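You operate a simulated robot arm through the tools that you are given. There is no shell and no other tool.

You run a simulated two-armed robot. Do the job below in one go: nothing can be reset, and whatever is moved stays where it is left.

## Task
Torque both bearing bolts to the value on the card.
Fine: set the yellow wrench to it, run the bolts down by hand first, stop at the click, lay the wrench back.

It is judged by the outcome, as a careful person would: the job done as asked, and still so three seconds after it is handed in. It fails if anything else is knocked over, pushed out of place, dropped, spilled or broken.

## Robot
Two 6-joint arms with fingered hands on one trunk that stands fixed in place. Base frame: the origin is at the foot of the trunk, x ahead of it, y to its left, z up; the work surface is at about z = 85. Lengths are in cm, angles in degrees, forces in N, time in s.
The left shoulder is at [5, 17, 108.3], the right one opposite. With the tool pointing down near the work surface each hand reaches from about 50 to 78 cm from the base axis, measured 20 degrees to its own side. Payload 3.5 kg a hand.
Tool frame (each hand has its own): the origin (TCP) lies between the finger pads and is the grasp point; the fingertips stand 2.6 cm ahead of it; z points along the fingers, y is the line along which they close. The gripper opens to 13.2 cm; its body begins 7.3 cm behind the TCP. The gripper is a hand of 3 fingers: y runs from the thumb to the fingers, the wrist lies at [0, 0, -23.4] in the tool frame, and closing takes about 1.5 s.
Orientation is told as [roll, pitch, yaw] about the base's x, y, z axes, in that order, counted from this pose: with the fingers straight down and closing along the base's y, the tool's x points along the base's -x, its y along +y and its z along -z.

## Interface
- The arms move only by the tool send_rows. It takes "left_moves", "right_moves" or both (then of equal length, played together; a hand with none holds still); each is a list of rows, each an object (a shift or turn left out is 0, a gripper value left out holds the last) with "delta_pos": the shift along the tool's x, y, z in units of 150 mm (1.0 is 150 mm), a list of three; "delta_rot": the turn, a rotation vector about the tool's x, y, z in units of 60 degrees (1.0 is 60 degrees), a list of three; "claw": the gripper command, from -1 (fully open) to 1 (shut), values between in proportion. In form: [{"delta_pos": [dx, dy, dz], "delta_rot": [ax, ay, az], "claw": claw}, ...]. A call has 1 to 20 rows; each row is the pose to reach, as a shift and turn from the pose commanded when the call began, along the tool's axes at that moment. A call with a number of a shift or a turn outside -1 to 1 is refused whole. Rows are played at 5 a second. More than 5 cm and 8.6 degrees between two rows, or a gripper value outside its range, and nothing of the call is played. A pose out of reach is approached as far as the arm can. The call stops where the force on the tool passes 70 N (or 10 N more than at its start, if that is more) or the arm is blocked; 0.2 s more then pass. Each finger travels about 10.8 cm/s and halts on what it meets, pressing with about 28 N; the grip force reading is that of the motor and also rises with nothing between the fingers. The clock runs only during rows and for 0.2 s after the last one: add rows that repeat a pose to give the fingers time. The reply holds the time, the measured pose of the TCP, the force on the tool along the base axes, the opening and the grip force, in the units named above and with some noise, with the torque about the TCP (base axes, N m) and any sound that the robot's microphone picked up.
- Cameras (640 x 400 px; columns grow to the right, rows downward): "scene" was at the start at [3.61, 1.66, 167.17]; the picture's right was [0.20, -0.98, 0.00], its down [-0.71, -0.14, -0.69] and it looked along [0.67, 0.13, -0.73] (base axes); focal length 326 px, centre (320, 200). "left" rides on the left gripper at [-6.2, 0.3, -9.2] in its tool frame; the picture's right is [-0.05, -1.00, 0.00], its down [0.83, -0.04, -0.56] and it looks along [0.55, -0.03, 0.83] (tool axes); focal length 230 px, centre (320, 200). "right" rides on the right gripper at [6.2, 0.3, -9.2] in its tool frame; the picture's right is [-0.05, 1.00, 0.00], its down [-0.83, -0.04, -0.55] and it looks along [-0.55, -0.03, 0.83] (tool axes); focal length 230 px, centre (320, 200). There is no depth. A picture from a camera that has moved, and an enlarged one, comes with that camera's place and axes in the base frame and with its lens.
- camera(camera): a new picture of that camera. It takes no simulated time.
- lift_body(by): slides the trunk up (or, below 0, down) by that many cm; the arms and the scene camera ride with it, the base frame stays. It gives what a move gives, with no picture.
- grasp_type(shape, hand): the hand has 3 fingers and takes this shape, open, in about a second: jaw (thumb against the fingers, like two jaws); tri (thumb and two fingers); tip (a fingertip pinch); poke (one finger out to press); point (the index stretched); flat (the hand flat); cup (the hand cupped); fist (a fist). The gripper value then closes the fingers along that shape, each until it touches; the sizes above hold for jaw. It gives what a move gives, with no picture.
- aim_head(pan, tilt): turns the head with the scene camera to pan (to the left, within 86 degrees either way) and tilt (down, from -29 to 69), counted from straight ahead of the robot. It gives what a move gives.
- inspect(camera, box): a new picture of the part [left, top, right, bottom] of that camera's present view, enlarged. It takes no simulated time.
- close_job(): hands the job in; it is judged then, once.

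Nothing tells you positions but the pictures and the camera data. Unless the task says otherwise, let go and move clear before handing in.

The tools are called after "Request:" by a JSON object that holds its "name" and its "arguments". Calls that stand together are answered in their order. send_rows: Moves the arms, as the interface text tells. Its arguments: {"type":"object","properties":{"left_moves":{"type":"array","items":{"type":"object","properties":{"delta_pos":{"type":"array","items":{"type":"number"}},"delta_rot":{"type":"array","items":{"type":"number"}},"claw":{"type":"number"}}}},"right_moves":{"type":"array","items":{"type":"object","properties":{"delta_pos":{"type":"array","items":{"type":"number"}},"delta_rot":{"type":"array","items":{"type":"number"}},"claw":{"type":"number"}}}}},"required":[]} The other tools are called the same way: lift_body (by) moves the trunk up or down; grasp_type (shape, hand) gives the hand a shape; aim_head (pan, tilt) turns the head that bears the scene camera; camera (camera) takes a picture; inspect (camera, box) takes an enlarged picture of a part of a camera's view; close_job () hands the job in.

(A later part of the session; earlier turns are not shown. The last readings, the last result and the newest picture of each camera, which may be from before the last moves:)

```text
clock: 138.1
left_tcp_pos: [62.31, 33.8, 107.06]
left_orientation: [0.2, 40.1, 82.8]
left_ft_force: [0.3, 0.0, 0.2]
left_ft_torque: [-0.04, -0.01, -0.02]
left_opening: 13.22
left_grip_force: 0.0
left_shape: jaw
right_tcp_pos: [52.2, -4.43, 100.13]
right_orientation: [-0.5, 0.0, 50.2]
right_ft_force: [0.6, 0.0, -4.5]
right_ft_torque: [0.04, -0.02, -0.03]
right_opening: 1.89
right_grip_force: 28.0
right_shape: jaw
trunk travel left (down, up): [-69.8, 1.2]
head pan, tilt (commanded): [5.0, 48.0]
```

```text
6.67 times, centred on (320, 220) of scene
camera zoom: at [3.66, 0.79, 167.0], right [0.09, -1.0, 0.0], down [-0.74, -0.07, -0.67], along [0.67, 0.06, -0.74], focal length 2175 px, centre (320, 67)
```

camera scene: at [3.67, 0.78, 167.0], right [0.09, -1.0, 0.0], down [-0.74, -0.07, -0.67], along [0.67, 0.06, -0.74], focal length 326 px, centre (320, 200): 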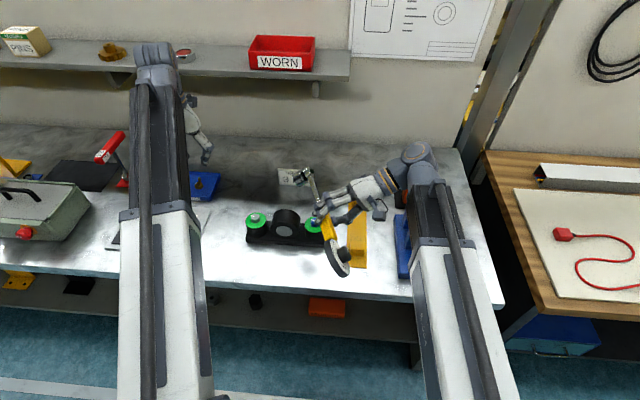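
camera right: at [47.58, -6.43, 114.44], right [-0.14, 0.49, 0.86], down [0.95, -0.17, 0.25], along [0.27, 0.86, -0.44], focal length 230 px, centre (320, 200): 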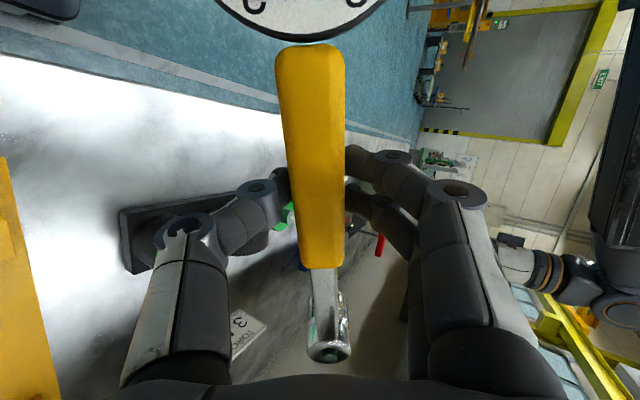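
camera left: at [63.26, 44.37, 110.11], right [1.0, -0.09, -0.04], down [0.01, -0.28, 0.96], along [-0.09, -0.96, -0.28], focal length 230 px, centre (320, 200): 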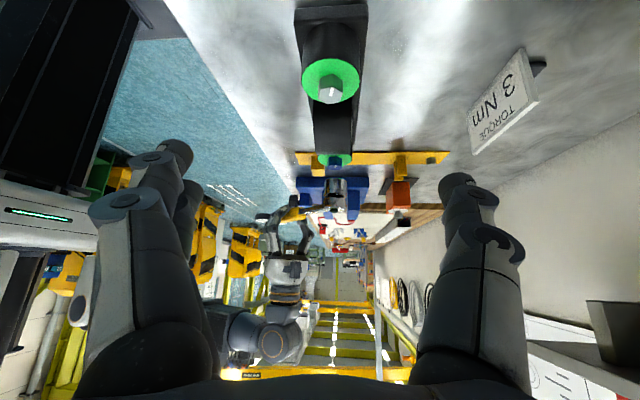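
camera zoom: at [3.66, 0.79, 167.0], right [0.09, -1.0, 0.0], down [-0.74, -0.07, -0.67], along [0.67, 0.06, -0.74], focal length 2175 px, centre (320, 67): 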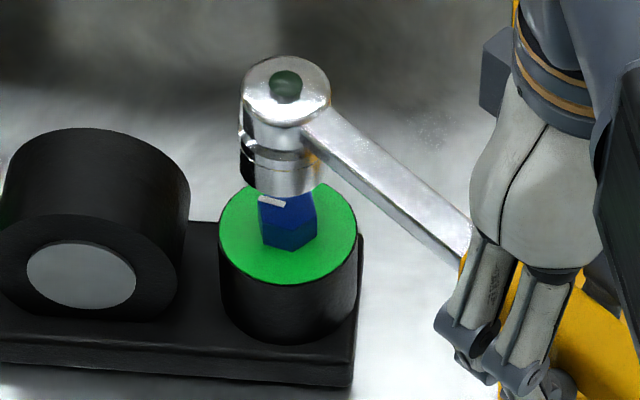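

Request:
{"name": "inspect", "arguments": {"camera": "left", "box": [315, 145, 355, 185]}}

Request:
{"name": "inspect", "arguments": {"camera": "left", "box": [315, 175, 355, 215]}}

Request:
{"name": "inspect", "arguments": {"camera": "scene", "box": [300, 205, 330, 235]}}

Request:
{"name": "inspect", "arguments": {"camera": "scene", "box": [300, 220, 330, 250]}}

```text
10.00 times, centred on (335, 165) of left
camera zoom: at [63.26, 44.37, 110.11], right [1.0, -0.09, -0.04], down [0.01, -0.28, 0.96], along [-0.09, -0.96, -0.28], focal length 2301 px, centre (170, 550)
```

zoom: 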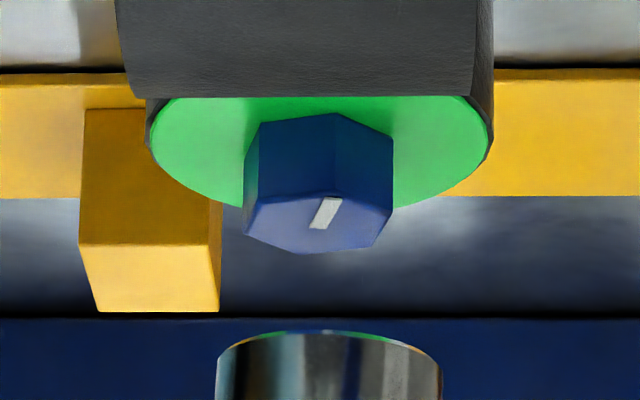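

```text
10.00 times, centred on (335, 195) of left
camera zoom: at [63.26, 44.37, 110.11], right [1.0, -0.09, -0.04], down [0.01, -0.28, 0.96], along [-0.09, -0.96, -0.28], focal length 2301 px, centre (170, 250)
```

zoom: 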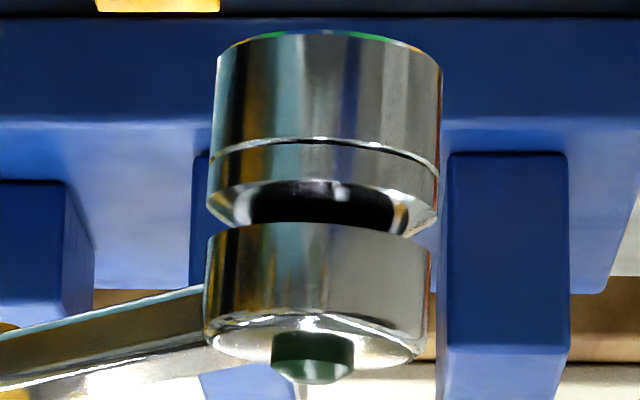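

```text
13.33 times, centred on (315, 220) of scene
camera zoom: at [3.66, 0.79, 167.0], right [0.09, -1.0, 0.0], down [-0.74, -0.07, -0.67], along [0.67, 0.06, -0.74], focal length 4349 px, centre (387, -67)
```

zoom: 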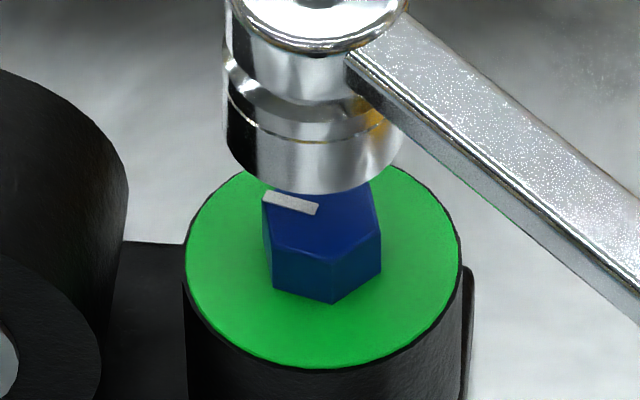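

```text
13.33 times, centred on (315, 235) of scene
camera zoom: at [3.66, 0.79, 167.0], right [0.09, -1.0, 0.0], down [-0.74, -0.07, -0.67], along [0.67, 0.06, -0.74], focal length 4349 px, centre (387, -267)
```

zoom: 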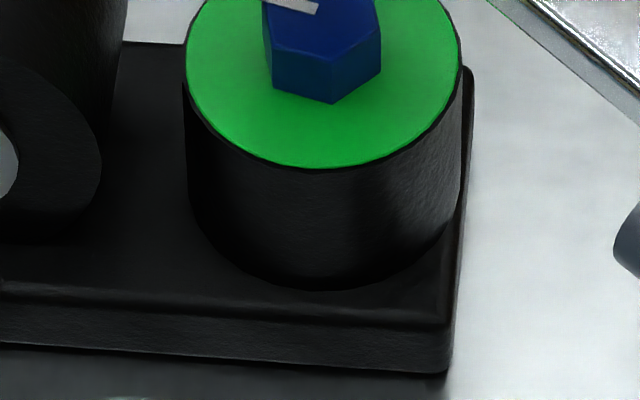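

The side view shows the wrench has pitched about 3° nose-up in my grip from the earlier contact, putting the socket rim roughly 3 mm too far out. I'll level it by pitching the hand, trim the position and look again.

Request:
{"name": "send_rows", "arguments": {"right_moves": [{"delta_pos": [0, 0.006, -0.025], "delta_rot": [0, 0.025, 0]}, {"delta_pos": [0, 0.006, -0.053], "delta_rot": [0, 0.05, 0]}, {"delta_pos": [0, 0.006, -0.053], "delta_rot": [0, 0.05, 0]}]}}

Request:
{"name": "inspect", "arguments": {"camera": "left", "box": [315, 145, 355, 185]}}

Request:
{"name": "inspect", "arguments": {"camera": "left", "box": [315, 175, 355, 215]}}

Request:
{"name": "inspect", "arguments": {"camera": "scene", "box": [300, 205, 330, 235]}}

```text
clock: 138.9
left_tcp_pos: [62.24, 33.88, 107.05]
left_orientation: [0.1, 40.1, 82.8]
left_ft_force: [0.3, 0.4, -0.2]
left_ft_torque: [-0.01, 0.01, -0.01]
left_opening: 13.2
left_grip_force: 0.0
left_shape: jaw
right_tcp_pos: [52.24, -4.37, 101.13]
right_orientation: [-0.6, 2.9, 49.9]
right_ft_force: [-0.3, 0.0, -4.5]
right_ft_torque: [0.01, -0.04, -0.03]
right_opening: 1.9
right_grip_force: 28.6
right_shape: jaw
trunk travel left (down, up): [-69.8, 1.2]
head pan, tilt (commanded): [5.0, 48.0]
```

```text
10.00 times, centred on (335, 165) of left
camera zoom: at [63.26, 44.37, 110.12], right [1.0, -0.09, -0.04], down [0.01, -0.28, 0.96], along [-0.09, -0.96, -0.28], focal length 2301 px, centre (170, 550)
```

zoom: 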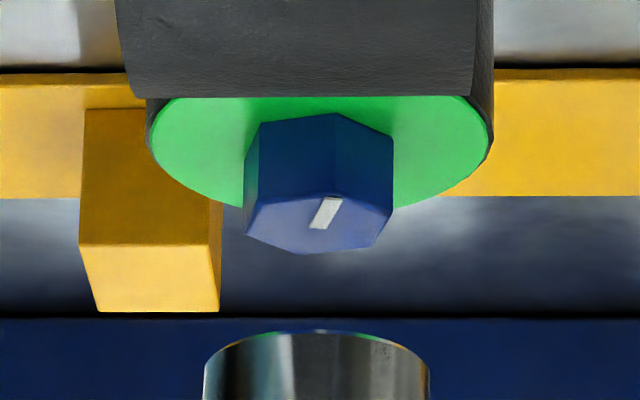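

```text
10.00 times, centred on (335, 195) of left
camera zoom: at [63.26, 44.37, 110.12], right [1.0, -0.09, -0.04], down [0.01, -0.28, 0.96], along [-0.09, -0.96, -0.28], focal length 2301 px, centre (170, 250)
```

zoom: 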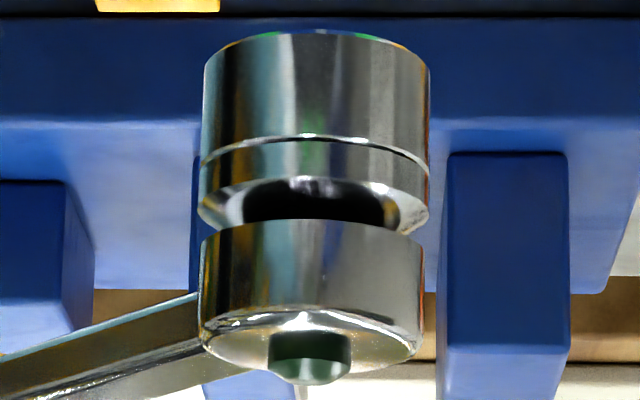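

```text
13.33 times, centred on (315, 220) of scene
camera zoom: at [3.65, 0.79, 167.0], right [0.09, -1.0, 0.0], down [-0.74, -0.07, -0.67], along [0.67, 0.06, -0.74], focal length 4349 px, centre (387, -67)
```

zoom: 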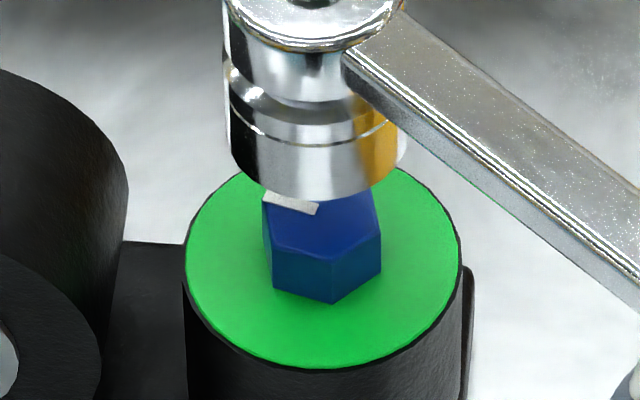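

It is now level and within about 1 mm. I'll apply the last trim and lower straight down in stages.

Request:
{"name": "send_rows", "arguments": {"right_moves": [{"delta_pos": [0.004, -0.001, 0.04]}, {"delta_pos": [0.0015, -0.001, 0.09]}, {"delta_pos": [-0.001, -0.001, 0.14]}, {"delta_pos": [-0.001, -0.001, 0.14]}]}}

Request:
{"name": "inspect", "arguments": {"camera": "left", "box": [315, 150, 355, 190]}}

Request:
{"name": "inspect", "arguments": {"camera": "scene", "box": [300, 205, 330, 235]}}

```text
clock: 139.9
left_tcp_pos: [62.37, 33.86, 107.1]
left_orientation: [0.1, 40.2, 82.8]
left_ft_force: [-0.1, -0.8, 0.2]
left_ft_torque: [0.02, -0.02, 0.01]
left_opening: 13.19
left_grip_force: 0.0
left_shape: jaw
right_tcp_pos: [52.14, -4.41, 98.94]
right_orientation: [-0.5, 2.8, 50.0]
right_ft_force: [0.2, -0.2, -3.7]
right_ft_torque: [0.04, -0.04, 0.0]
right_opening: 1.9
right_grip_force: 28.2
right_shape: jaw
trunk travel left (down, up): [-69.8, 1.2]
head pan, tilt (commanded): [5.0, 48.0]
```

```text
10.00 times, centred on (335, 170) of left
camera zoom: at [63.26, 44.37, 110.12], right [1.0, -0.09, -0.04], down [0.01, -0.28, 0.96], along [-0.09, -0.96, -0.28], focal length 2301 px, centre (170, 500)
```

zoom: 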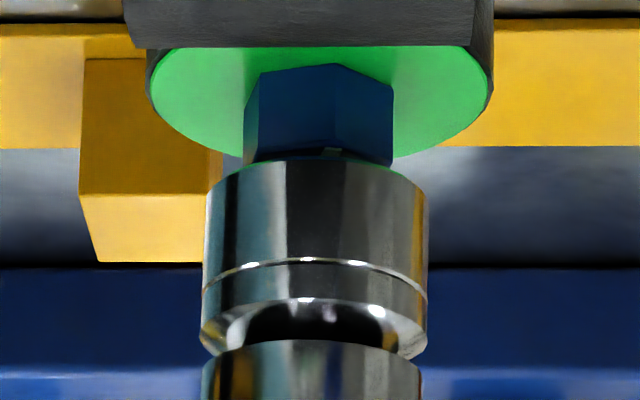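

```text
13.33 times, centred on (315, 220) of scene
camera zoom: at [3.65, 0.79, 167.0], right [0.09, -1.0, 0.0], down [-0.74, -0.07, -0.67], along [0.67, 0.06, -0.74], focal length 4349 px, centre (387, -67)
```

zoom: 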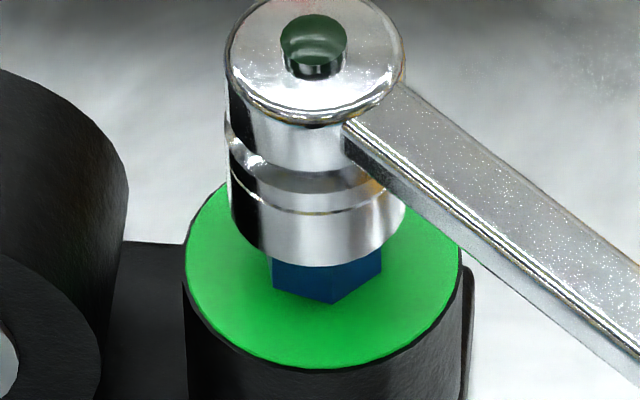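

Request:
{"name": "send_rows", "arguments": {"right_moves": [{"delta_pos": [0.001, -0.0026, 0.033]}, {"delta_pos": [0, -0.0026, 0.0667]}, {"delta_pos": [0, -0.0026, 0.0667]}]}}

Request:
{"name": "inspect", "arguments": {"camera": "left", "box": [315, 150, 355, 190]}}

Request:
{"name": "inspect", "arguments": {"camera": "scene", "box": [300, 205, 330, 235]}}

```text
clock: 140.7
left_tcp_pos: [62.16, 33.76, 107.12]
left_orientation: [0.1, 40.1, 82.9]
left_ft_force: [0.2, -0.4, 0.7]
left_ft_torque: [-0.03, -0.04, -0.03]
left_opening: 13.22
left_grip_force: 0.0
left_shape: jaw
right_tcp_pos: [52.03, -4.49, 97.98]
right_orientation: [-0.5, 2.9, 50.0]
right_ft_force: [-0.5, 0.5, -4.4]
right_ft_torque: [0.03, 0.0, 0.01]
right_opening: 1.9
right_grip_force: 28.2
right_shape: jaw
trunk travel left (down, up): [-69.8, 1.2]
head pan, tilt (commanded): [5.0, 48.0]
```

```text
10.00 times, centred on (335, 170) of left
camera zoom: at [63.26, 44.38, 110.12], right [1.0, -0.09, -0.04], down [0.01, -0.28, 0.96], along [-0.09, -0.96, -0.28], focal length 2301 px, centre (170, 500)
```

zoom: 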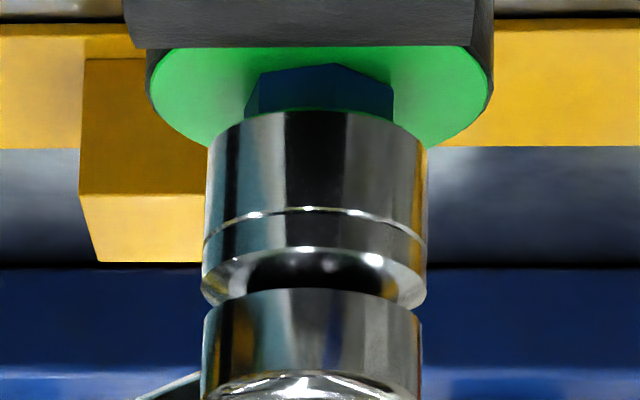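

```text
13.33 times, centred on (315, 220) of scene
camera zoom: at [3.65, 0.79, 167.0], right [0.09, -1.0, 0.0], down [-0.74, -0.07, -0.67], along [0.67, 0.06, -0.74], focal length 4349 px, centre (387, -67)
```

zoom: 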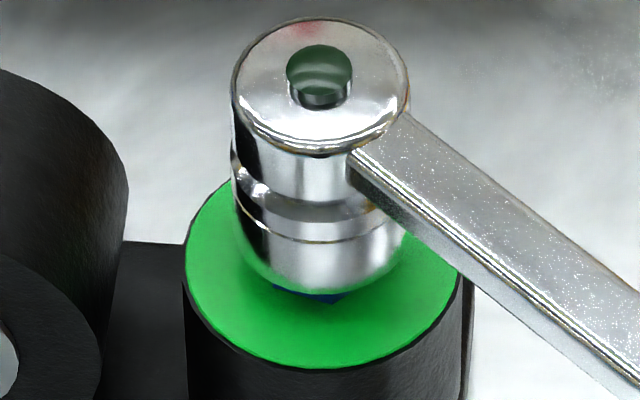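

The socket is now slipping down over the hex with no contact force. I'll lower it a bit further to seat.

Request:
{"name": "send_rows", "arguments": {"right_moves": [{"delta_pos": [-0.001, 0, 0.02]}, {"delta_pos": [-0.002, 0, 0.04]}, {"delta_pos": [-0.002, 0, 0.04]}]}}

Request:
{"name": "inspect", "arguments": {"camera": "left", "box": [315, 150, 355, 190]}}

Request:
{"name": "inspect", "arguments": {"camera": "scene", "box": [300, 205, 330, 235]}}

```text
clock: 141.5
left_tcp_pos: [62.1, 33.81, 107.02]
left_orientation: [0.1, 40.1, 82.7]
left_ft_force: [-0.2, -0.1, 0.2]
left_ft_torque: [0.01, 0.0, 0.04]
left_opening: 13.17
left_grip_force: 0.0
left_shape: jaw
right_tcp_pos: [52.06, -4.36, 97.43]
right_orientation: [-0.7, 2.8, 50.0]
right_ft_force: [0.9, 0.2, 11.9]
right_ft_torque: [0.08, -0.03, 0.02]
right_opening: 1.9
right_grip_force: 28.1
right_shape: jaw
trunk travel left (down, up): [-69.8, 1.2]
head pan, tilt (commanded): [5.0, 48.0]
```

```text
10.00 times, centred on (335, 170) of left
camera zoom: at [63.19, 44.39, 110.18], right [1.0, -0.09, -0.03], down [0.01, -0.28, 0.96], along [-0.09, -0.96, -0.28], focal length 2301 px, centre (170, 500)
```

zoom: 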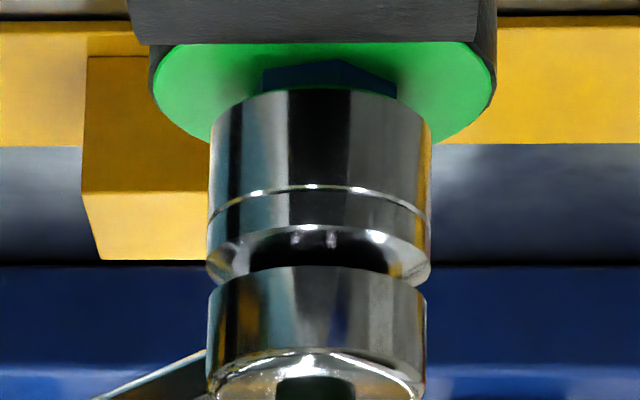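

```text
13.33 times, centred on (315, 220) of scene
camera zoom: at [3.54, 0.81, 167.02], right [0.09, -1.0, 0.0], down [-0.74, -0.07, -0.67], along [0.67, 0.06, -0.74], focal length 4349 px, centre (387, -67)
```

zoom: 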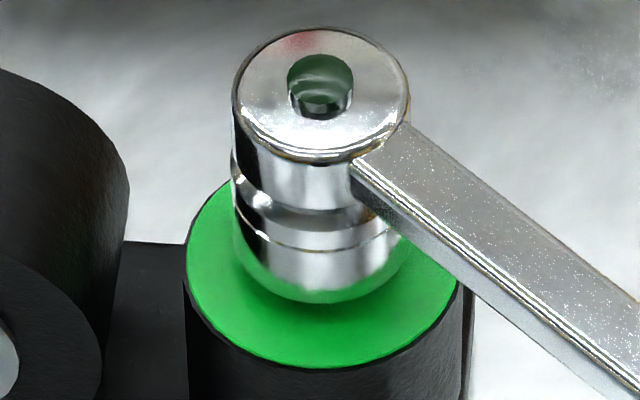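

There is an upward force of about 16 N but almost no torque, so something near the hand itself may be touching rather than the socket. I'll check around the hand.

Request:
{"name": "camera", "arguments": {"camera": "right"}}

Request:
{"name": "camera", "arguments": {"camera": "scene"}}

Request:
{"name": "inspect", "arguments": {"camera": "left", "box": [210, 130, 390, 260]}}

```text
taken
camera right: at [48.03, -8.5, 106.95], right [-0.73, 0.68, -0.01], down [0.58, 0.63, 0.51], along [0.36, 0.37, -0.86], focal length 230 px, centre (320, 200)
```

right: 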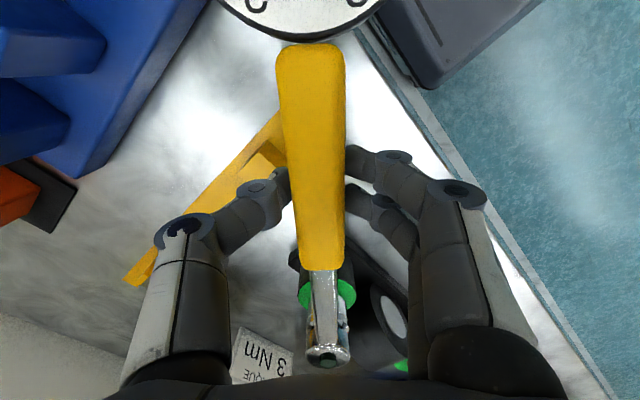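

```text
taken
camera scene: at [3.54, 0.81, 167.02], right [0.09, -1.0, 0.0], down [-0.74, -0.07, -0.67], along [0.67, 0.06, -0.74], focal length 326 px, centre (320, 200)
```

scene: 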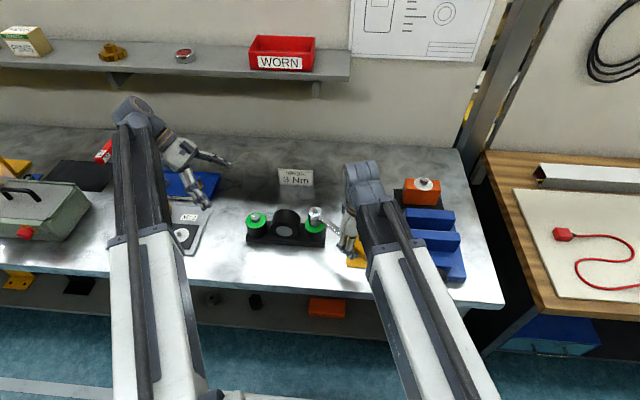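

```text
3.08 times, centred on (300, 195) of left
camera zoom: at [63.19, 44.39, 110.18], right [1.0, -0.09, -0.03], down [0.01, -0.28, 0.96], along [-0.09, -0.96, -0.28], focal length 708 px, centre (382, 215)
```

zoom: 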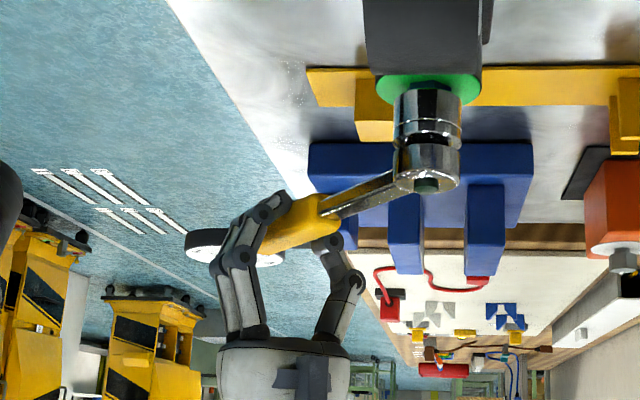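

No part of the hand is touching anything. The socket is seated on the hex and holds the wrench level, so the hand simply feels the stiffness. I'll ease the downward push and start turning clockwise about the bolt in small steps, watching force and sound.

Request:
{"name": "send_rows", "arguments": {"right_moves": [{"delta_pos": [0, 0, -0.008]}, {"delta_pos": [-0.0016, 0.0442, -0.008], "delta_rot": [-0.002, 0, 0.0417]}, {"delta_pos": [-0.0051, 0.0883, -0.008], "delta_rot": [-0.0041, 0, 0.0833]}, {"delta_pos": [-0.0105, 0.1321, -0.0085], "delta_rot": [-0.0061, 0, 0.125]}, {"delta_pos": [-0.0178, 0.1757, -0.009], "delta_rot": [-0.0081, 0, 0.1667]}]}}

Request:
{"name": "inspect", "arguments": {"camera": "scene", "box": [300, 205, 330, 235]}}

Request:
{"name": "inspect", "arguments": {"camera": "left", "box": [315, 150, 355, 190]}}

```text
clock: 142.7
left_tcp_pos: [62.24, 33.89, 107.04]
left_orientation: [0.0, 40.1, 82.8]
left_ft_force: [0.0, 0.5, -1.0]
left_ft_torque: [0.0, 0.01, 0.0]
left_opening: 13.21
left_grip_force: 0.1
left_shape: jaw
right_tcp_pos: [50.29, -2.59, 97.38]
right_orientation: [-0.4, 2.8, 39.9]
right_ft_force: [6.3, -5.6, 7.6]
right_ft_torque: [-0.06, -0.13, 0.06]
right_opening: 1.93
right_grip_force: 27.9
right_shape: jaw
trunk travel left (down, up): [-69.8, 1.2]
head pan, tilt (commanded): [5.0, 48.0]
```

```text
13.33 times, centred on (315, 220) of scene
camera zoom: at [3.65, 0.74, 167.0], right [0.09, -1.0, 0.0], down [-0.74, -0.06, -0.67], along [0.67, 0.06, -0.74], focal length 4349 px, centre (387, -67)
```

zoom: 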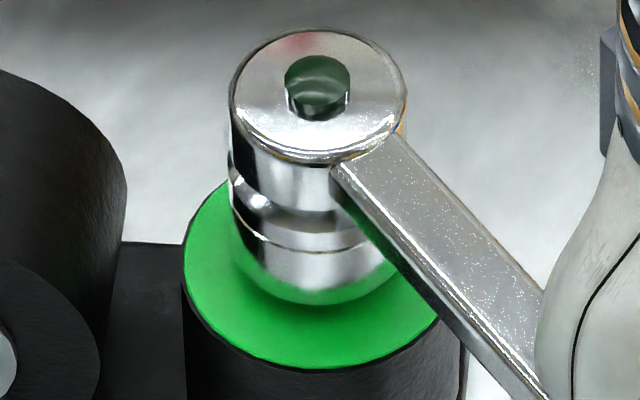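

```text
10.00 times, centred on (335, 170) of left
camera zoom: at [63.26, 44.34, 110.14], right [1.0, -0.09, -0.04], down [0.01, -0.28, 0.96], along [-0.09, -0.96, -0.28], focal length 2301 px, centre (170, 500)
```

zoom: 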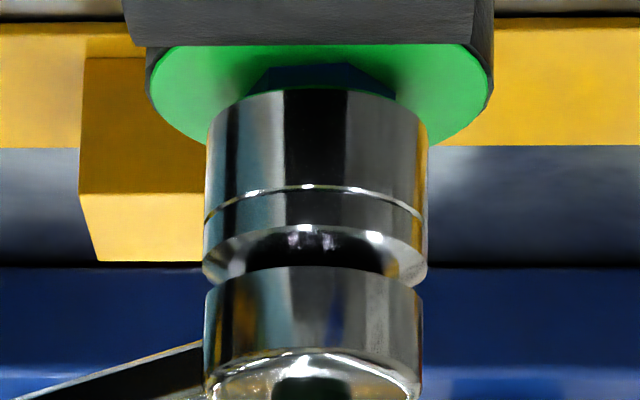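

The tangential force is about 8.4 N at 15.2 cm, or roughly 1.3 N m on the bolt, so the wrench is driving it. I'll continue in smaller steps.

Request:
{"name": "send_rows", "arguments": {"right_moves": [{"delta_pos": [-0.001, 0.0442, 0], "delta_rot": [-0.002, 0, 0.0417]}, {"delta_pos": [-0.0039, 0.0883, 0], "delta_rot": [-0.0041, 0, 0.0833]}]}}

```text
clock: 143.3
left_tcp_pos: [62.27, 33.92, 107.14]
left_orientation: [0.2, 40.0, 82.9]
left_ft_force: [-0.2, 0.4, 0.0]
left_ft_torque: [-0.02, -0.01, -0.01]
left_opening: 13.19
left_grip_force: 0.0
left_shape: jaw
right_tcp_pos: [49.55, -1.5, 97.49]
right_orientation: [-0.5, 2.7, 34.9]
right_ft_force: [9.0, -4.9, 7.8]
right_ft_torque: [-0.13, -0.2, 0.12]
right_opening: 1.98
right_grip_force: 28.3
right_shape: jaw
trunk travel left (down, up): [-69.8, 1.2]
head pan, tilt (commanded): [5.0, 48.0]
```

Request:
{"name": "send_rows", "arguments": {"right_moves": [{"delta_pos": [-0.006, 0.0442, 0], "delta_rot": [-0.002, 0, 0.0417]}, {"delta_pos": [-0.0105, 0.0883, 0], "delta_rot": [-0.0041, 0, 0.0833]}, {"delta_pos": [-0.0153, 0.1323, 0], "delta_rot": [-0.0061, 0, 0.125]}]}}

```text
clock: 144.1
left_tcp_pos: [62.26, 33.8, 107.11]
left_orientation: [0.3, 40.1, 82.9]
left_ft_force: [1.0, -0.7, 0.0]
left_ft_torque: [-0.02, 0.0, 0.01]
left_opening: 13.2
left_grip_force: 0.1
left_shape: jaw
right_tcp_pos: [48.48, 0.19, 97.45]
right_orientation: [-0.4, 2.6, 27.4]
right_ft_force: [8.1, -8.2, 3.6]
right_ft_torque: [-0.19, -0.18, 0.16]
right_opening: 1.94
right_grip_force: 28.0
right_shape: jaw
trunk travel left (down, up): [-69.8, 1.2]
head pan, tilt (commanded): [5.0, 48.0]
```

Request:
{"name": "send_rows", "arguments": {"right_moves": [{"delta_pos": [-0.004, 0.0442, 0], "delta_rot": [-0.002, 0, 0.0417]}, {"delta_pos": [-0.0075, 0.0883, 0], "delta_rot": [-0.0041, 0, 0.0833]}, {"delta_pos": [-0.0123, 0.1323, 0], "delta_rot": [-0.0061, 0, 0.125]}]}}

Request:
{"name": "camera", "arguments": {"camera": "left"}}

```text
clock: 144.9
left_tcp_pos: [62.25, 33.7, 107.06]
left_orientation: [0.2, 40.0, 82.7]
left_ft_force: [-0.8, -0.4, 0.0]
left_ft_torque: [0.0, 0.05, -0.01]
left_opening: 13.19
left_grip_force: 0.1
left_shape: jaw
right_tcp_pos: [47.83, 1.9, 97.38]
right_orientation: [-0.4, 2.5, 19.8]
right_ft_force: [4.7, -11.3, 2.6]
right_ft_torque: [-0.28, -0.19, 0.22]
right_opening: 1.96
right_grip_force: 28.1
right_shape: jaw
trunk travel left (down, up): [-69.8, 1.2]
head pan, tilt (commanded): [5.0, 48.0]
```

```text
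taken
camera left: at [63.28, 44.27, 110.14], right [1.0, -0.09, -0.04], down [0.01, -0.28, 0.96], along [-0.09, -0.96, -0.28], focal length 230 px, centre (320, 200)
```

left: 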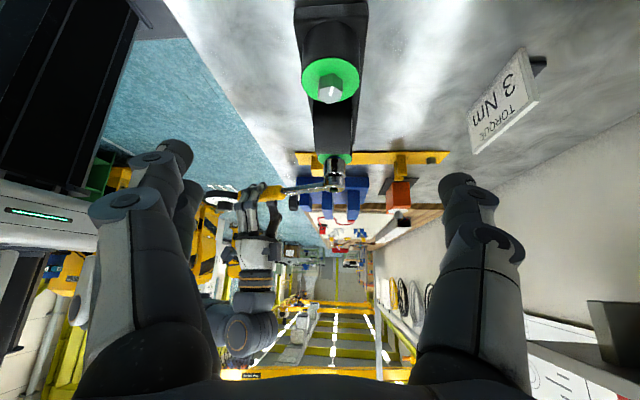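

About 2.1 N m now, with no click yet. Continuing.

Request:
{"name": "send_rows", "arguments": {"right_moves": [{"delta_pos": [-0.001, 0.0442, 0], "delta_rot": [-0.002, 0, 0.0417]}, {"delta_pos": [-0.0039, 0.0883, 0], "delta_rot": [-0.0041, 0, 0.0833]}, {"delta_pos": [-0.0087, 0.1323, 0], "delta_rot": [-0.0061, 0, 0.125]}]}}

```text
clock: 145.7
left_tcp_pos: [62.22, 33.69, 106.98]
left_orientation: [0.2, 40.0, 82.9]
left_ft_force: [0.0, -0.2, 0.1]
left_ft_torque: [-0.01, 0.0, 0.02]
left_opening: 13.19
left_grip_force: 0.0
left_shape: jaw
right_tcp_pos: [47.18, 3.74, 97.48]
right_orientation: [-0.4, 2.4, 12.4]
right_ft_force: [6.6, -13.2, 2.7]
right_ft_torque: [-0.34, -0.21, 0.23]
right_opening: 1.98
right_grip_force: 28.0
right_shape: jaw
trunk travel left (down, up): [-69.8, 1.2]
head pan, tilt (commanded): [5.0, 48.0]
```

Request:
{"name": "send_rows", "arguments": {"right_moves": [{"delta_pos": [-0.002, 0.0442, 0], "delta_rot": [-0.002, 0, 0.0417]}, {"delta_pos": [-0.0055, 0.0883, 0], "delta_rot": [-0.0041, 0, 0.0833]}]}}

Request:
{"name": "send_rows", "arguments": {"right_moves": [{"delta_pos": [-0.0005, 0.0265, 0], "delta_rot": [-0.0012, 0, 0.025]}, {"delta_pos": [-0.001, 0.0442, 0], "delta_rot": [-0.002, 0, 0.0417]}]}}

```text
clock: 146.3
left_tcp_pos: [62.2, 33.74, 107.13]
left_orientation: [0.1, 40.0, 82.8]
left_ft_force: [-0.4, 0.1, -1.1]
left_ft_torque: [-0.01, 0.03, -0.02]
left_opening: 13.18
left_grip_force: 0.0
left_shape: jaw
right_tcp_pos: [46.91, 5.13, 97.36]
right_orientation: [-0.4, 2.4, 7.5]
right_ft_force: [3.8, -15.9, 4.6]
right_ft_torque: [-0.48, -0.1, 0.17]
right_opening: 2.0
right_grip_force: 27.7
right_shape: jaw
trunk travel left (down, up): [-69.8, 1.2]
head pan, tilt (commanded): [5.0, 48.0]
```

```text
clock: 146.9
left_tcp_pos: [62.17, 33.73, 107.13]
left_orientation: [0.1, 40.0, 82.7]
left_ft_force: [-0.2, -0.7, -0.4]
left_ft_torque: [-0.03, 0.03, -0.02]
left_opening: 13.19
left_grip_force: 0.2
left_shape: jaw
right_tcp_pos: [46.84, 5.85, 97.39]
right_orientation: [-0.2, 2.5, 4.9]
right_ft_force: [-0.9, -17.1, 2.9]
right_ft_torque: [-0.45, 0.01, 0.2]
right_opening: 2.0
right_grip_force: 28.2
right_shape: jaw
trunk travel left (down, up): [-69.8, 1.2]
head pan, tilt (commanded): [5.0, 48.0]
```

About 2.8 N m. Now single 1.5° steps, listening for the click.

Request:
{"name": "send_rows", "arguments": {"right_moves": [{"delta_pos": [-0.0003, 0.0265, 0], "delta_rot": [-0.0012, 0, 0.025]}]}}

```text
clock: 147.3
left_tcp_pos: [62.12, 33.64, 107.18]
left_orientation: [0.1, 40.1, 82.8]
left_ft_force: [0.2, -0.6, 0.4]
left_ft_torque: [0.0, 0.02, 0.02]
left_opening: 13.18
left_grip_force: 0.0
left_shape: jaw
right_tcp_pos: [46.81, 6.23, 97.35]
right_orientation: [-0.4, 2.5, 3.3]
right_ft_force: [-3.2, -17.0, 3.2]
right_ft_torque: [-0.47, 0.04, 0.2]
right_opening: 1.97
right_grip_force: 28.3
right_shape: jaw
trunk travel left (down, up): [-69.8, 1.2]
head pan, tilt (commanded): [5.0, 48.0]
```

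Request:
{"name": "send_rows", "arguments": {"right_moves": [{"delta_pos": [-0.0003, 0.0265, 0], "delta_rot": [-0.0012, 0, 0.025]}]}}

```text
clock: 147.7
left_tcp_pos: [62.2, 33.71, 107.1]
left_orientation: [0.1, 40.0, 82.9]
left_ft_force: [-0.4, -0.3, -0.1]
left_ft_torque: [-0.02, -0.01, -0.02]
left_opening: 13.23
left_grip_force: 0.0
left_shape: jaw
right_tcp_pos: [46.78, 6.57, 97.39]
right_orientation: [-0.4, 2.6, 1.9]
right_ft_force: [-2.0, -19.1, 1.7]
right_ft_torque: [-0.49, 0.02, 0.22]
right_opening: 1.99
right_grip_force: 27.8
right_shape: jaw
trunk travel left (down, up): [-69.8, 1.2]
head pan, tilt (commanded): [5.0, 48.0]
```

Request:
{"name": "send_rows", "arguments": {"right_moves": [{"delta_pos": [-0.0002, 0.0177, 0], "delta_rot": [-0.0008, 0, 0.0167]}]}}

```text
clock: 148.1
left_tcp_pos: [62.16, 33.67, 107.04]
left_orientation: [0.1, 39.9, 82.8]
left_ft_force: [-0.9, -0.4, 1.0]
left_ft_torque: [0.02, -0.01, 0.01]
left_opening: 13.17
left_grip_force: 0.1
left_shape: jaw
right_tcp_pos: [46.73, 6.79, 97.48]
right_orientation: [-0.4, 2.5, 0.9]
right_ft_force: [-2.0, -17.9, -0.2]
right_ft_torque: [-0.48, 0.0, 0.23]
right_opening: 1.99
right_grip_force: 28.2
right_shape: jaw
trunk travel left (down, up): [-69.8, 1.2]
head pan, tilt (commanded): [5.0, 48.0]
```

Request:
{"name": "send_rows", "arguments": {"right_moves": [{"delta_pos": [-0.0002, 0.0177, 0], "delta_rot": [-0.0008, 0, 0.0167]}]}}

Request:
{"name": "inspect", "arguments": {"camera": "left", "box": [290, 130, 390, 210]}}

```text
clock: 148.5
left_tcp_pos: [62.08, 33.71, 107.07]
left_orientation: [0.1, 40.0, 82.8]
left_ft_force: [-0.2, -0.9, -1.3]
left_ft_torque: [-0.01, 0.01, -0.02]
left_opening: 13.19
left_grip_force: 0.1
left_shape: jaw
right_tcp_pos: [46.89, 7.06, 97.35]
right_orientation: [-0.3, 2.5, -0.1]
right_ft_force: [-3.3, -20.4, 2.8]
right_ft_torque: [-0.53, 0.03, 0.19]
right_opening: 1.99
right_grip_force: 28.0
right_shape: jaw
trunk travel left (down, up): [-69.8, 1.2]
head pan, tilt (commanded): [5.0, 48.0]
```

```text
5.00 times, centred on (340, 170) of left
camera zoom: at [63.21, 44.22, 110.22], right [1.0, -0.09, -0.03], down [0.01, -0.28, 0.96], along [-0.09, -0.96, -0.28], focal length 1150 px, centre (220, 350)
```

zoom: 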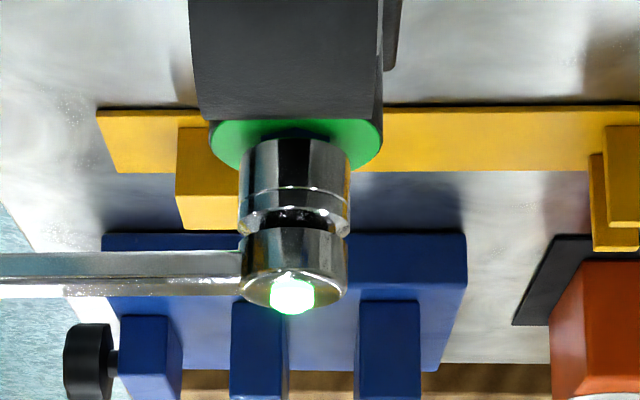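

The button on the wrench head is now lit bright green. That looks like the torque-reached signal, so I'm holding still and checking.

Request:
{"name": "inspect", "arguments": {"camera": "scene", "box": [290, 190, 350, 250]}}

Request:
{"name": "inspect", "arguments": {"camera": "right", "box": [230, 200, 430, 400]}}

Request:
{"name": "camera", "arguments": {"camera": "scene"}}

```text
6.67 times, centred on (320, 220) of scene
camera zoom: at [3.57, 0.56, 167.0], right [0.09, -1.0, 0.0], down [-0.74, -0.06, -0.67], along [0.67, 0.06, -0.74], focal length 2175 px, centre (320, 67)
```

zoom: 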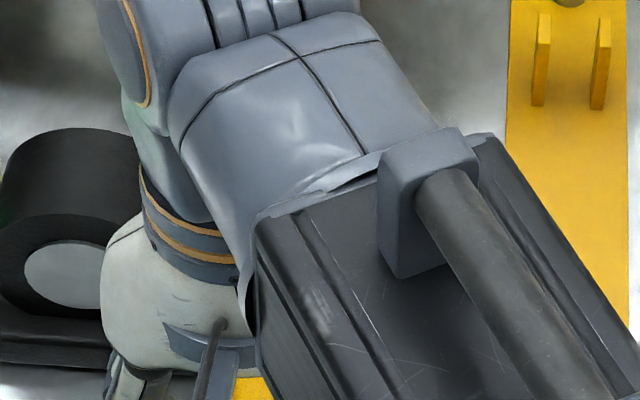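

```text
2.00 times, centred on (330, 300) of right
camera zoom: at [40.95, 7.44, 106.85], right [0.05, 1.0, -0.01], down [0.85, -0.04, 0.52], along [0.52, -0.03, -0.85], focal length 460 px, centre (300, 0)
```

zoom: 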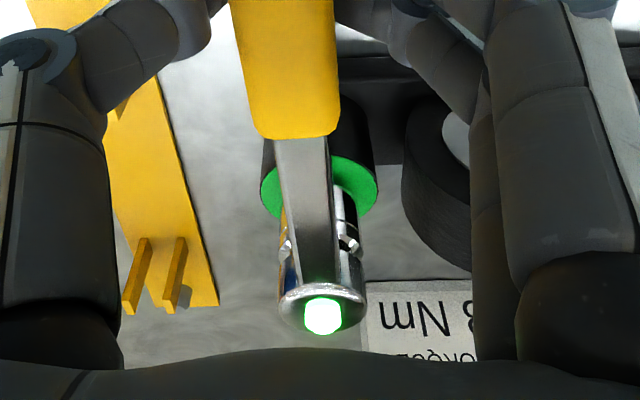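

```text
taken
camera scene: at [3.57, 0.56, 167.0], right [0.09, -1.0, 0.0], down [-0.74, -0.06, -0.67], along [0.67, 0.06, -0.74], focal length 326 px, centre (320, 200)
```

scene: 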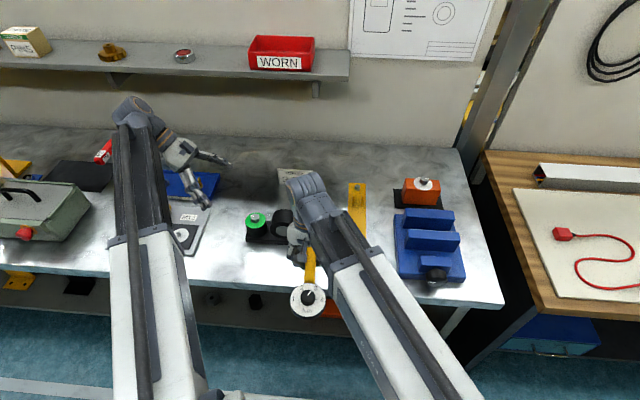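

Request:
{"name": "send_rows", "arguments": {"right_moves": [{"delta_pos": [0, 0, 0]}]}}

Request:
{"name": "send_rows", "arguments": {"right_moves": [{"delta_pos": [0, 0, 0]}]}}

Request:
{"name": "inspect", "arguments": {"camera": "left", "box": [315, 150, 355, 190]}}

```text
clock: 148.9
left_tcp_pos: [62.1, 33.7, 107.13]
left_orientation: [0.2, 39.9, 82.9]
left_ft_force: [0.4, 0.8, 0.9]
left_ft_torque: [-0.03, 0.0, -0.02]
left_opening: 13.19
left_grip_force: 0.2
left_shape: jaw
right_tcp_pos: [46.79, 7.09, 97.32]
right_orientation: [-0.3, 2.6, -0.1]
right_ft_force: [-2.0, -18.3, 2.9]
right_ft_torque: [-0.49, 0.0, 0.19]
right_opening: 1.98
right_grip_force: 28.1
right_shape: jaw
trunk travel left (down, up): [-69.8, 1.2]
head pan, tilt (commanded): [5.0, 48.0]
```

```text
clock: 149.3
left_tcp_pos: [62.17, 33.7, 107.11]
left_orientation: [0.2, 40.0, 82.9]
left_ft_force: [-0.8, -0.2, 0.2]
left_ft_torque: [0.01, 0.02, -0.01]
left_opening: 13.18
left_grip_force: 0.0
left_shape: jaw
right_tcp_pos: [46.73, 7.16, 97.25]
right_orientation: [-0.4, 2.6, -0.2]
right_ft_force: [-3.0, -17.8, 2.8]
right_ft_torque: [-0.49, -0.01, 0.21]
right_opening: 1.97
right_grip_force: 28.1
right_shape: jaw
trunk travel left (down, up): [-69.8, 1.2]
head pan, tilt (commanded): [5.0, 48.0]
```

```text
10.00 times, centred on (335, 170) of left
camera zoom: at [63.2, 44.24, 110.21], right [1.0, -0.09, -0.03], down [0.01, -0.28, 0.96], along [-0.09, -0.96, -0.28], focal length 2301 px, centre (170, 500)
```

zoom: 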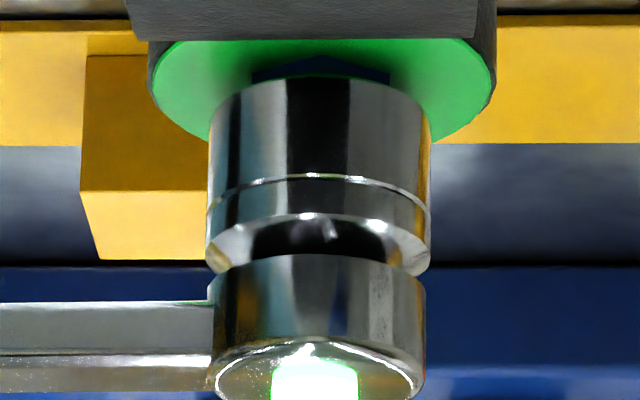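

Holding still, the reading averages about 3.0 N m (18.3 N × 15.2 cm plus 0.2), with the lamp lit and the dial at 3. The target is reached on the blue bolt, so I stop here. I'll ease the load off gently before lifting the socket.

Request:
{"name": "send_rows", "arguments": {"right_moves": [{"delta_pos": [0, -0.012, 0], "delta_rot": [0.0005, 0, -0.0113]}]}}

Request:
{"name": "inspect", "arguments": {"camera": "left", "box": [290, 130, 390, 210]}}

```text
clock: 149.7
left_tcp_pos: [62.24, 33.88, 107.1]
left_orientation: [0.1, 39.8, 82.8]
left_ft_force: [0.1, -0.6, -0.1]
left_ft_torque: [0.01, 0.0, -0.05]
left_opening: 13.19
left_grip_force: 0.0
left_shape: jaw
right_tcp_pos: [46.84, 7.11, 97.41]
right_orientation: [-0.3, 2.5, 0.7]
right_ft_force: [-2.4, -10.5, -0.5]
right_ft_torque: [-0.33, 0.05, 0.12]
right_opening: 1.97
right_grip_force: 27.8
right_shape: jaw
trunk travel left (down, up): [-69.8, 1.2]
head pan, tilt (commanded): [5.0, 48.0]
```

```text
5.00 times, centred on (340, 170) of left
camera zoom: at [63.21, 44.32, 110.17], right [1.0, -0.09, -0.03], down [0.01, -0.28, 0.96], along [-0.09, -0.96, -0.28], focal length 1150 px, centre (220, 350)
```

zoom: 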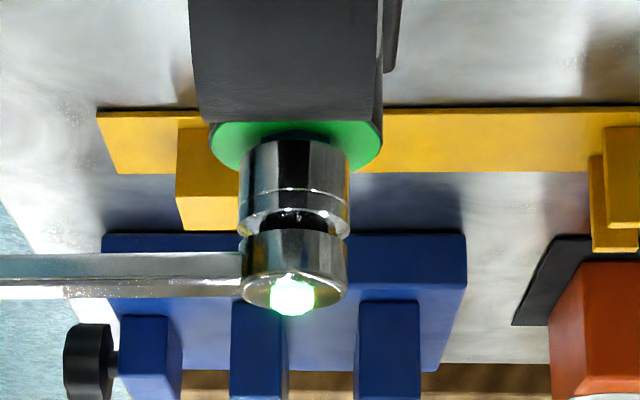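

The load drops elastically without the bolt moving, and the lamp stays lit, so the click has latched. I'll ease off the rest.

Request:
{"name": "send_rows", "arguments": {"right_moves": [{"delta_pos": [0, -0.013, 0], "delta_rot": [0.0005, 0, -0.0123]}]}}

```text
clock: 150.1
left_tcp_pos: [62.17, 33.96, 107.05]
left_orientation: [0.1, 40.0, 82.8]
left_ft_force: [-0.7, 0.0, 0.0]
left_ft_torque: [0.01, -0.01, -0.03]
left_opening: 13.17
left_grip_force: 0.0
left_shape: jaw
right_tcp_pos: [46.81, 6.94, 97.43]
right_orientation: [-0.2, 2.5, 1.3]
right_ft_force: [-4.8, -5.0, -2.0]
right_ft_torque: [-0.16, 0.04, 0.06]
right_opening: 1.97
right_grip_force: 28.5
right_shape: jaw
trunk travel left (down, up): [-69.8, 1.2]
head pan, tilt (commanded): [5.0, 48.0]
```

Request:
{"name": "send_rows", "arguments": {"right_moves": [{"delta_pos": [0.003, -0.006, 0], "delta_rot": [0, 0, -0.005]}, {"delta_pos": [0.004, -0.006, -0.03], "delta_rot": [0, 0, -0.005]}, {"delta_pos": [0.006, -0.006, -0.07], "delta_rot": [0, 0, -0.005]}, {"delta_pos": [0.008, -0.006, -0.12], "delta_rot": [0, 0, -0.005]}, {"delta_pos": [0.011, -0.006, -0.18], "delta_rot": [0, 0, -0.005]}, {"delta_pos": [0.014, -0.006, -0.26], "delta_rot": [0, 0, -0.005]}, {"delta_pos": [0.018, -0.006, -0.34], "delta_rot": [0, 0, -0.005]}]}}

Request:
{"name": "inspect", "arguments": {"camera": "left", "box": [260, 120, 400, 260]}}

Request:
{"name": "camera", "arguments": {"camera": "right"}}

```text
clock: 151.7
left_tcp_pos: [62.21, 33.91, 107.07]
left_orientation: [0.2, 40.0, 82.8]
left_ft_force: [0.2, 0.6, 0.5]
left_ft_torque: [0.01, 0.03, 0.04]
left_opening: 13.17
left_grip_force: 0.0
left_shape: jaw
right_tcp_pos: [46.74, 6.83, 102.47]
right_orientation: [-0.4, 2.5, 1.8]
right_ft_force: [0.2, 0.1, -4.7]
right_ft_torque: [0.01, -0.05, 0.01]
right_opening: 1.89
right_grip_force: 28.1
right_shape: jaw
trunk travel left (down, up): [-69.8, 1.2]
head pan, tilt (commanded): [5.0, 48.0]
```

```text
2.86 times, centred on (330, 190) of left
camera zoom: at [63.25, 44.38, 110.12], right [1.0, -0.09, -0.04], down [0.01, -0.28, 0.96], along [-0.09, -0.96, -0.28], focal length 657 px, centre (291, 229)
```

zoom: 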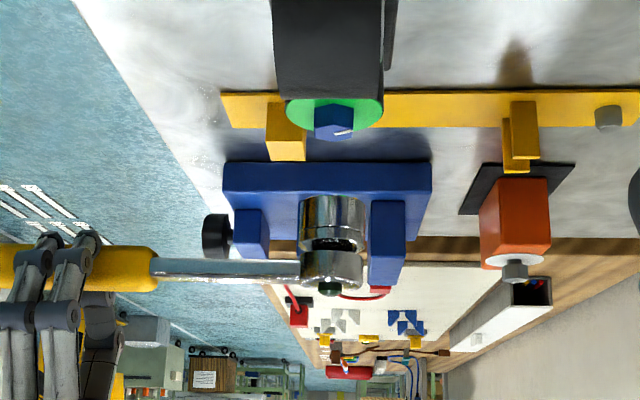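

```text
taken
camera right: at [40.92, 6.97, 112.05], right [0.02, 1.0, -0.01], down [0.85, -0.02, 0.52], along [0.52, -0.02, -0.85], focal length 230 px, centre (320, 200)
```

right: 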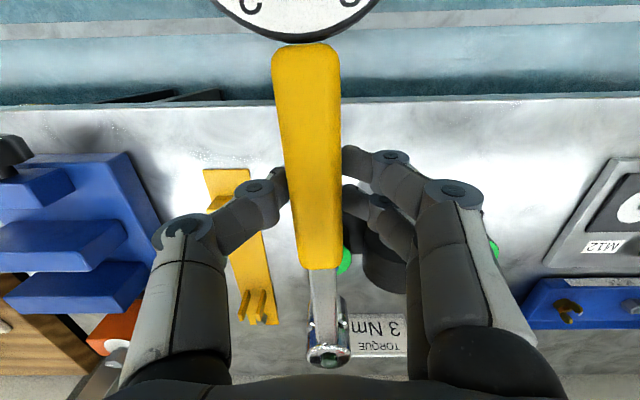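

The blue bolt is done and the wrench is clear. Its lamp went out on lifting. The right arm can also reach the grey bolt with this wrench, so I'll raise it to clear the housing, swing it over to the grey bolt at yaw about +40, and back the left hand and camera off a little for room.

Request:
{"name": "send_rows", "arguments": {"right_moves": [{"delta_pos": [0.003, 0, -0.07]}, {"delta_pos": [0.006, 0, -0.14]}, {"delta_pos": [0.01, 0, -0.22]}], "left_moves": [{"delta_pos": [-0.07, 0, -0.06]}, {"delta_pos": [-0.14, 0, -0.12]}, {"delta_pos": [-0.204, 0, -0.171]}]}}

Request:
{"name": "send_rows", "arguments": {"right_moves": [{"delta_pos": [-0.042, 0.09, -0.002], "delta_rot": [0.0046, 0, -0.1055]}, {"delta_pos": [-0.085, 0.179, -0.004], "delta_rot": [0.0092, 0, -0.2109]}, {"delta_pos": [-0.127, 0.269, -0.0055], "delta_rot": [0.0138, 0, -0.3164]}, {"delta_pos": [-0.169, 0.358, -0.007], "delta_rot": [0.0184, 0, -0.4218]}, {"delta_pos": [-0.212, 0.448, -0.009], "delta_rot": [0.023, 0, -0.5273]}, {"delta_pos": [-0.254, 0.537, -0.011], "delta_rot": [0.0276, 0, -0.6327]}]}}

Request:
{"name": "camera", "arguments": {"camera": "left"}}

Request:
{"name": "camera", "arguments": {"camera": "right"}}

Request:
{"name": "camera", "arguments": {"camera": "scene"}}

```text
clock: 152.5
left_tcp_pos: [62.86, 37.62, 106.65]
left_orientation: [-0.3, 39.9, 82.8]
left_ft_force: [0.0, 0.4, 0.2]
left_ft_torque: [-0.02, 0.0, 0.04]
left_opening: 13.2
left_grip_force: 0.1
left_shape: jaw
left hand out of reach, approached as far as the arm can: row 3
right_tcp_pos: [46.73, 6.92, 105.72]
right_orientation: [-0.3, 2.5, 1.7]
right_ft_force: [-0.4, 0.5, -4.2]
right_ft_torque: [0.03, -0.08, -0.04]
right_opening: 1.88
right_grip_force: 27.8
right_shape: jaw
trunk travel left (down, up): [-69.8, 1.2]
head pan, tilt (commanded): [5.0, 48.0]
```

```text
clock: 153.9
left_tcp_pos: [62.82, 37.58, 106.6]
left_orientation: [-0.3, 39.8, 82.9]
left_ft_force: [-0.4, -0.5, -0.1]
left_ft_torque: [0.03, 0.03, 0.02]
left_opening: 13.19
left_grip_force: 0.0
left_shape: jaw
right_tcp_pos: [50.29, 15.17, 105.7]
right_orientation: [-0.3, 2.6, 39.9]
right_ft_force: [0.2, -1.0, -5.1]
right_ft_torque: [0.03, -0.03, 0.01]
right_opening: 1.87
right_grip_force: 28.1
right_shape: jaw
trunk travel left (down, up): [-69.8, 1.2]
head pan, tilt (commanded): [5.0, 48.0]
```

```text
taken
camera left: at [63.78, 48.12, 109.72], right [1.0, -0.08, -0.03], down [0.01, -0.28, 0.96], along [-0.09, -0.96, -0.28], focal length 230 px, centre (320, 200)
```

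left: 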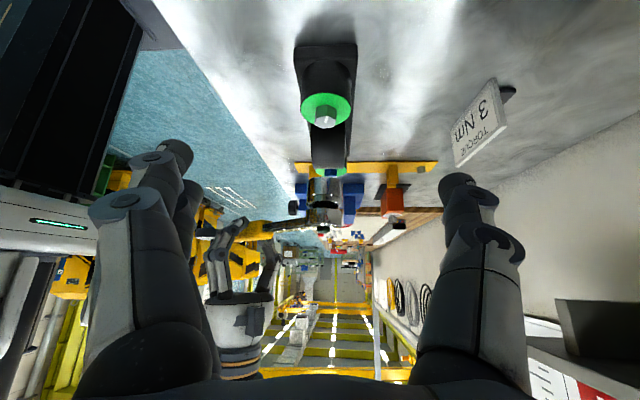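

```text
taken
camera right: at [45.64, 11.66, 115.23], right [-0.6, 0.8, -0.01], down [0.68, 0.52, 0.52], along [0.42, 0.3, -0.86], focal length 230 px, centre (320, 200)
```

right: 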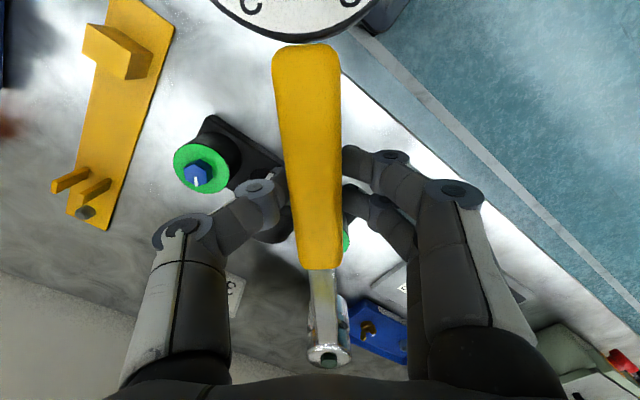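

```text
taken
camera scene: at [3.66, 0.82, 167.0], right [0.09, -1.0, 0.0], down [-0.74, -0.07, -0.67], along [0.67, 0.06, -0.74], focal length 326 px, centre (320, 200)
```

scene: 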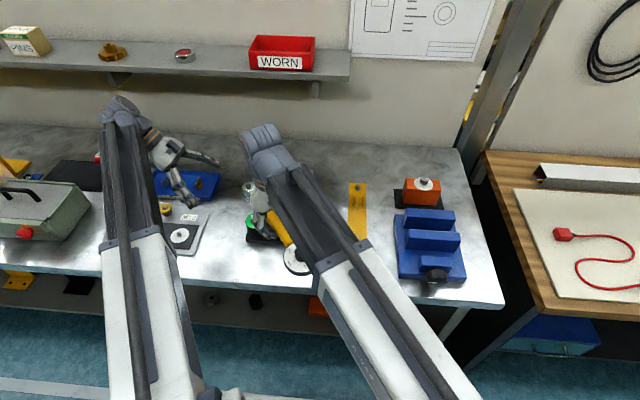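

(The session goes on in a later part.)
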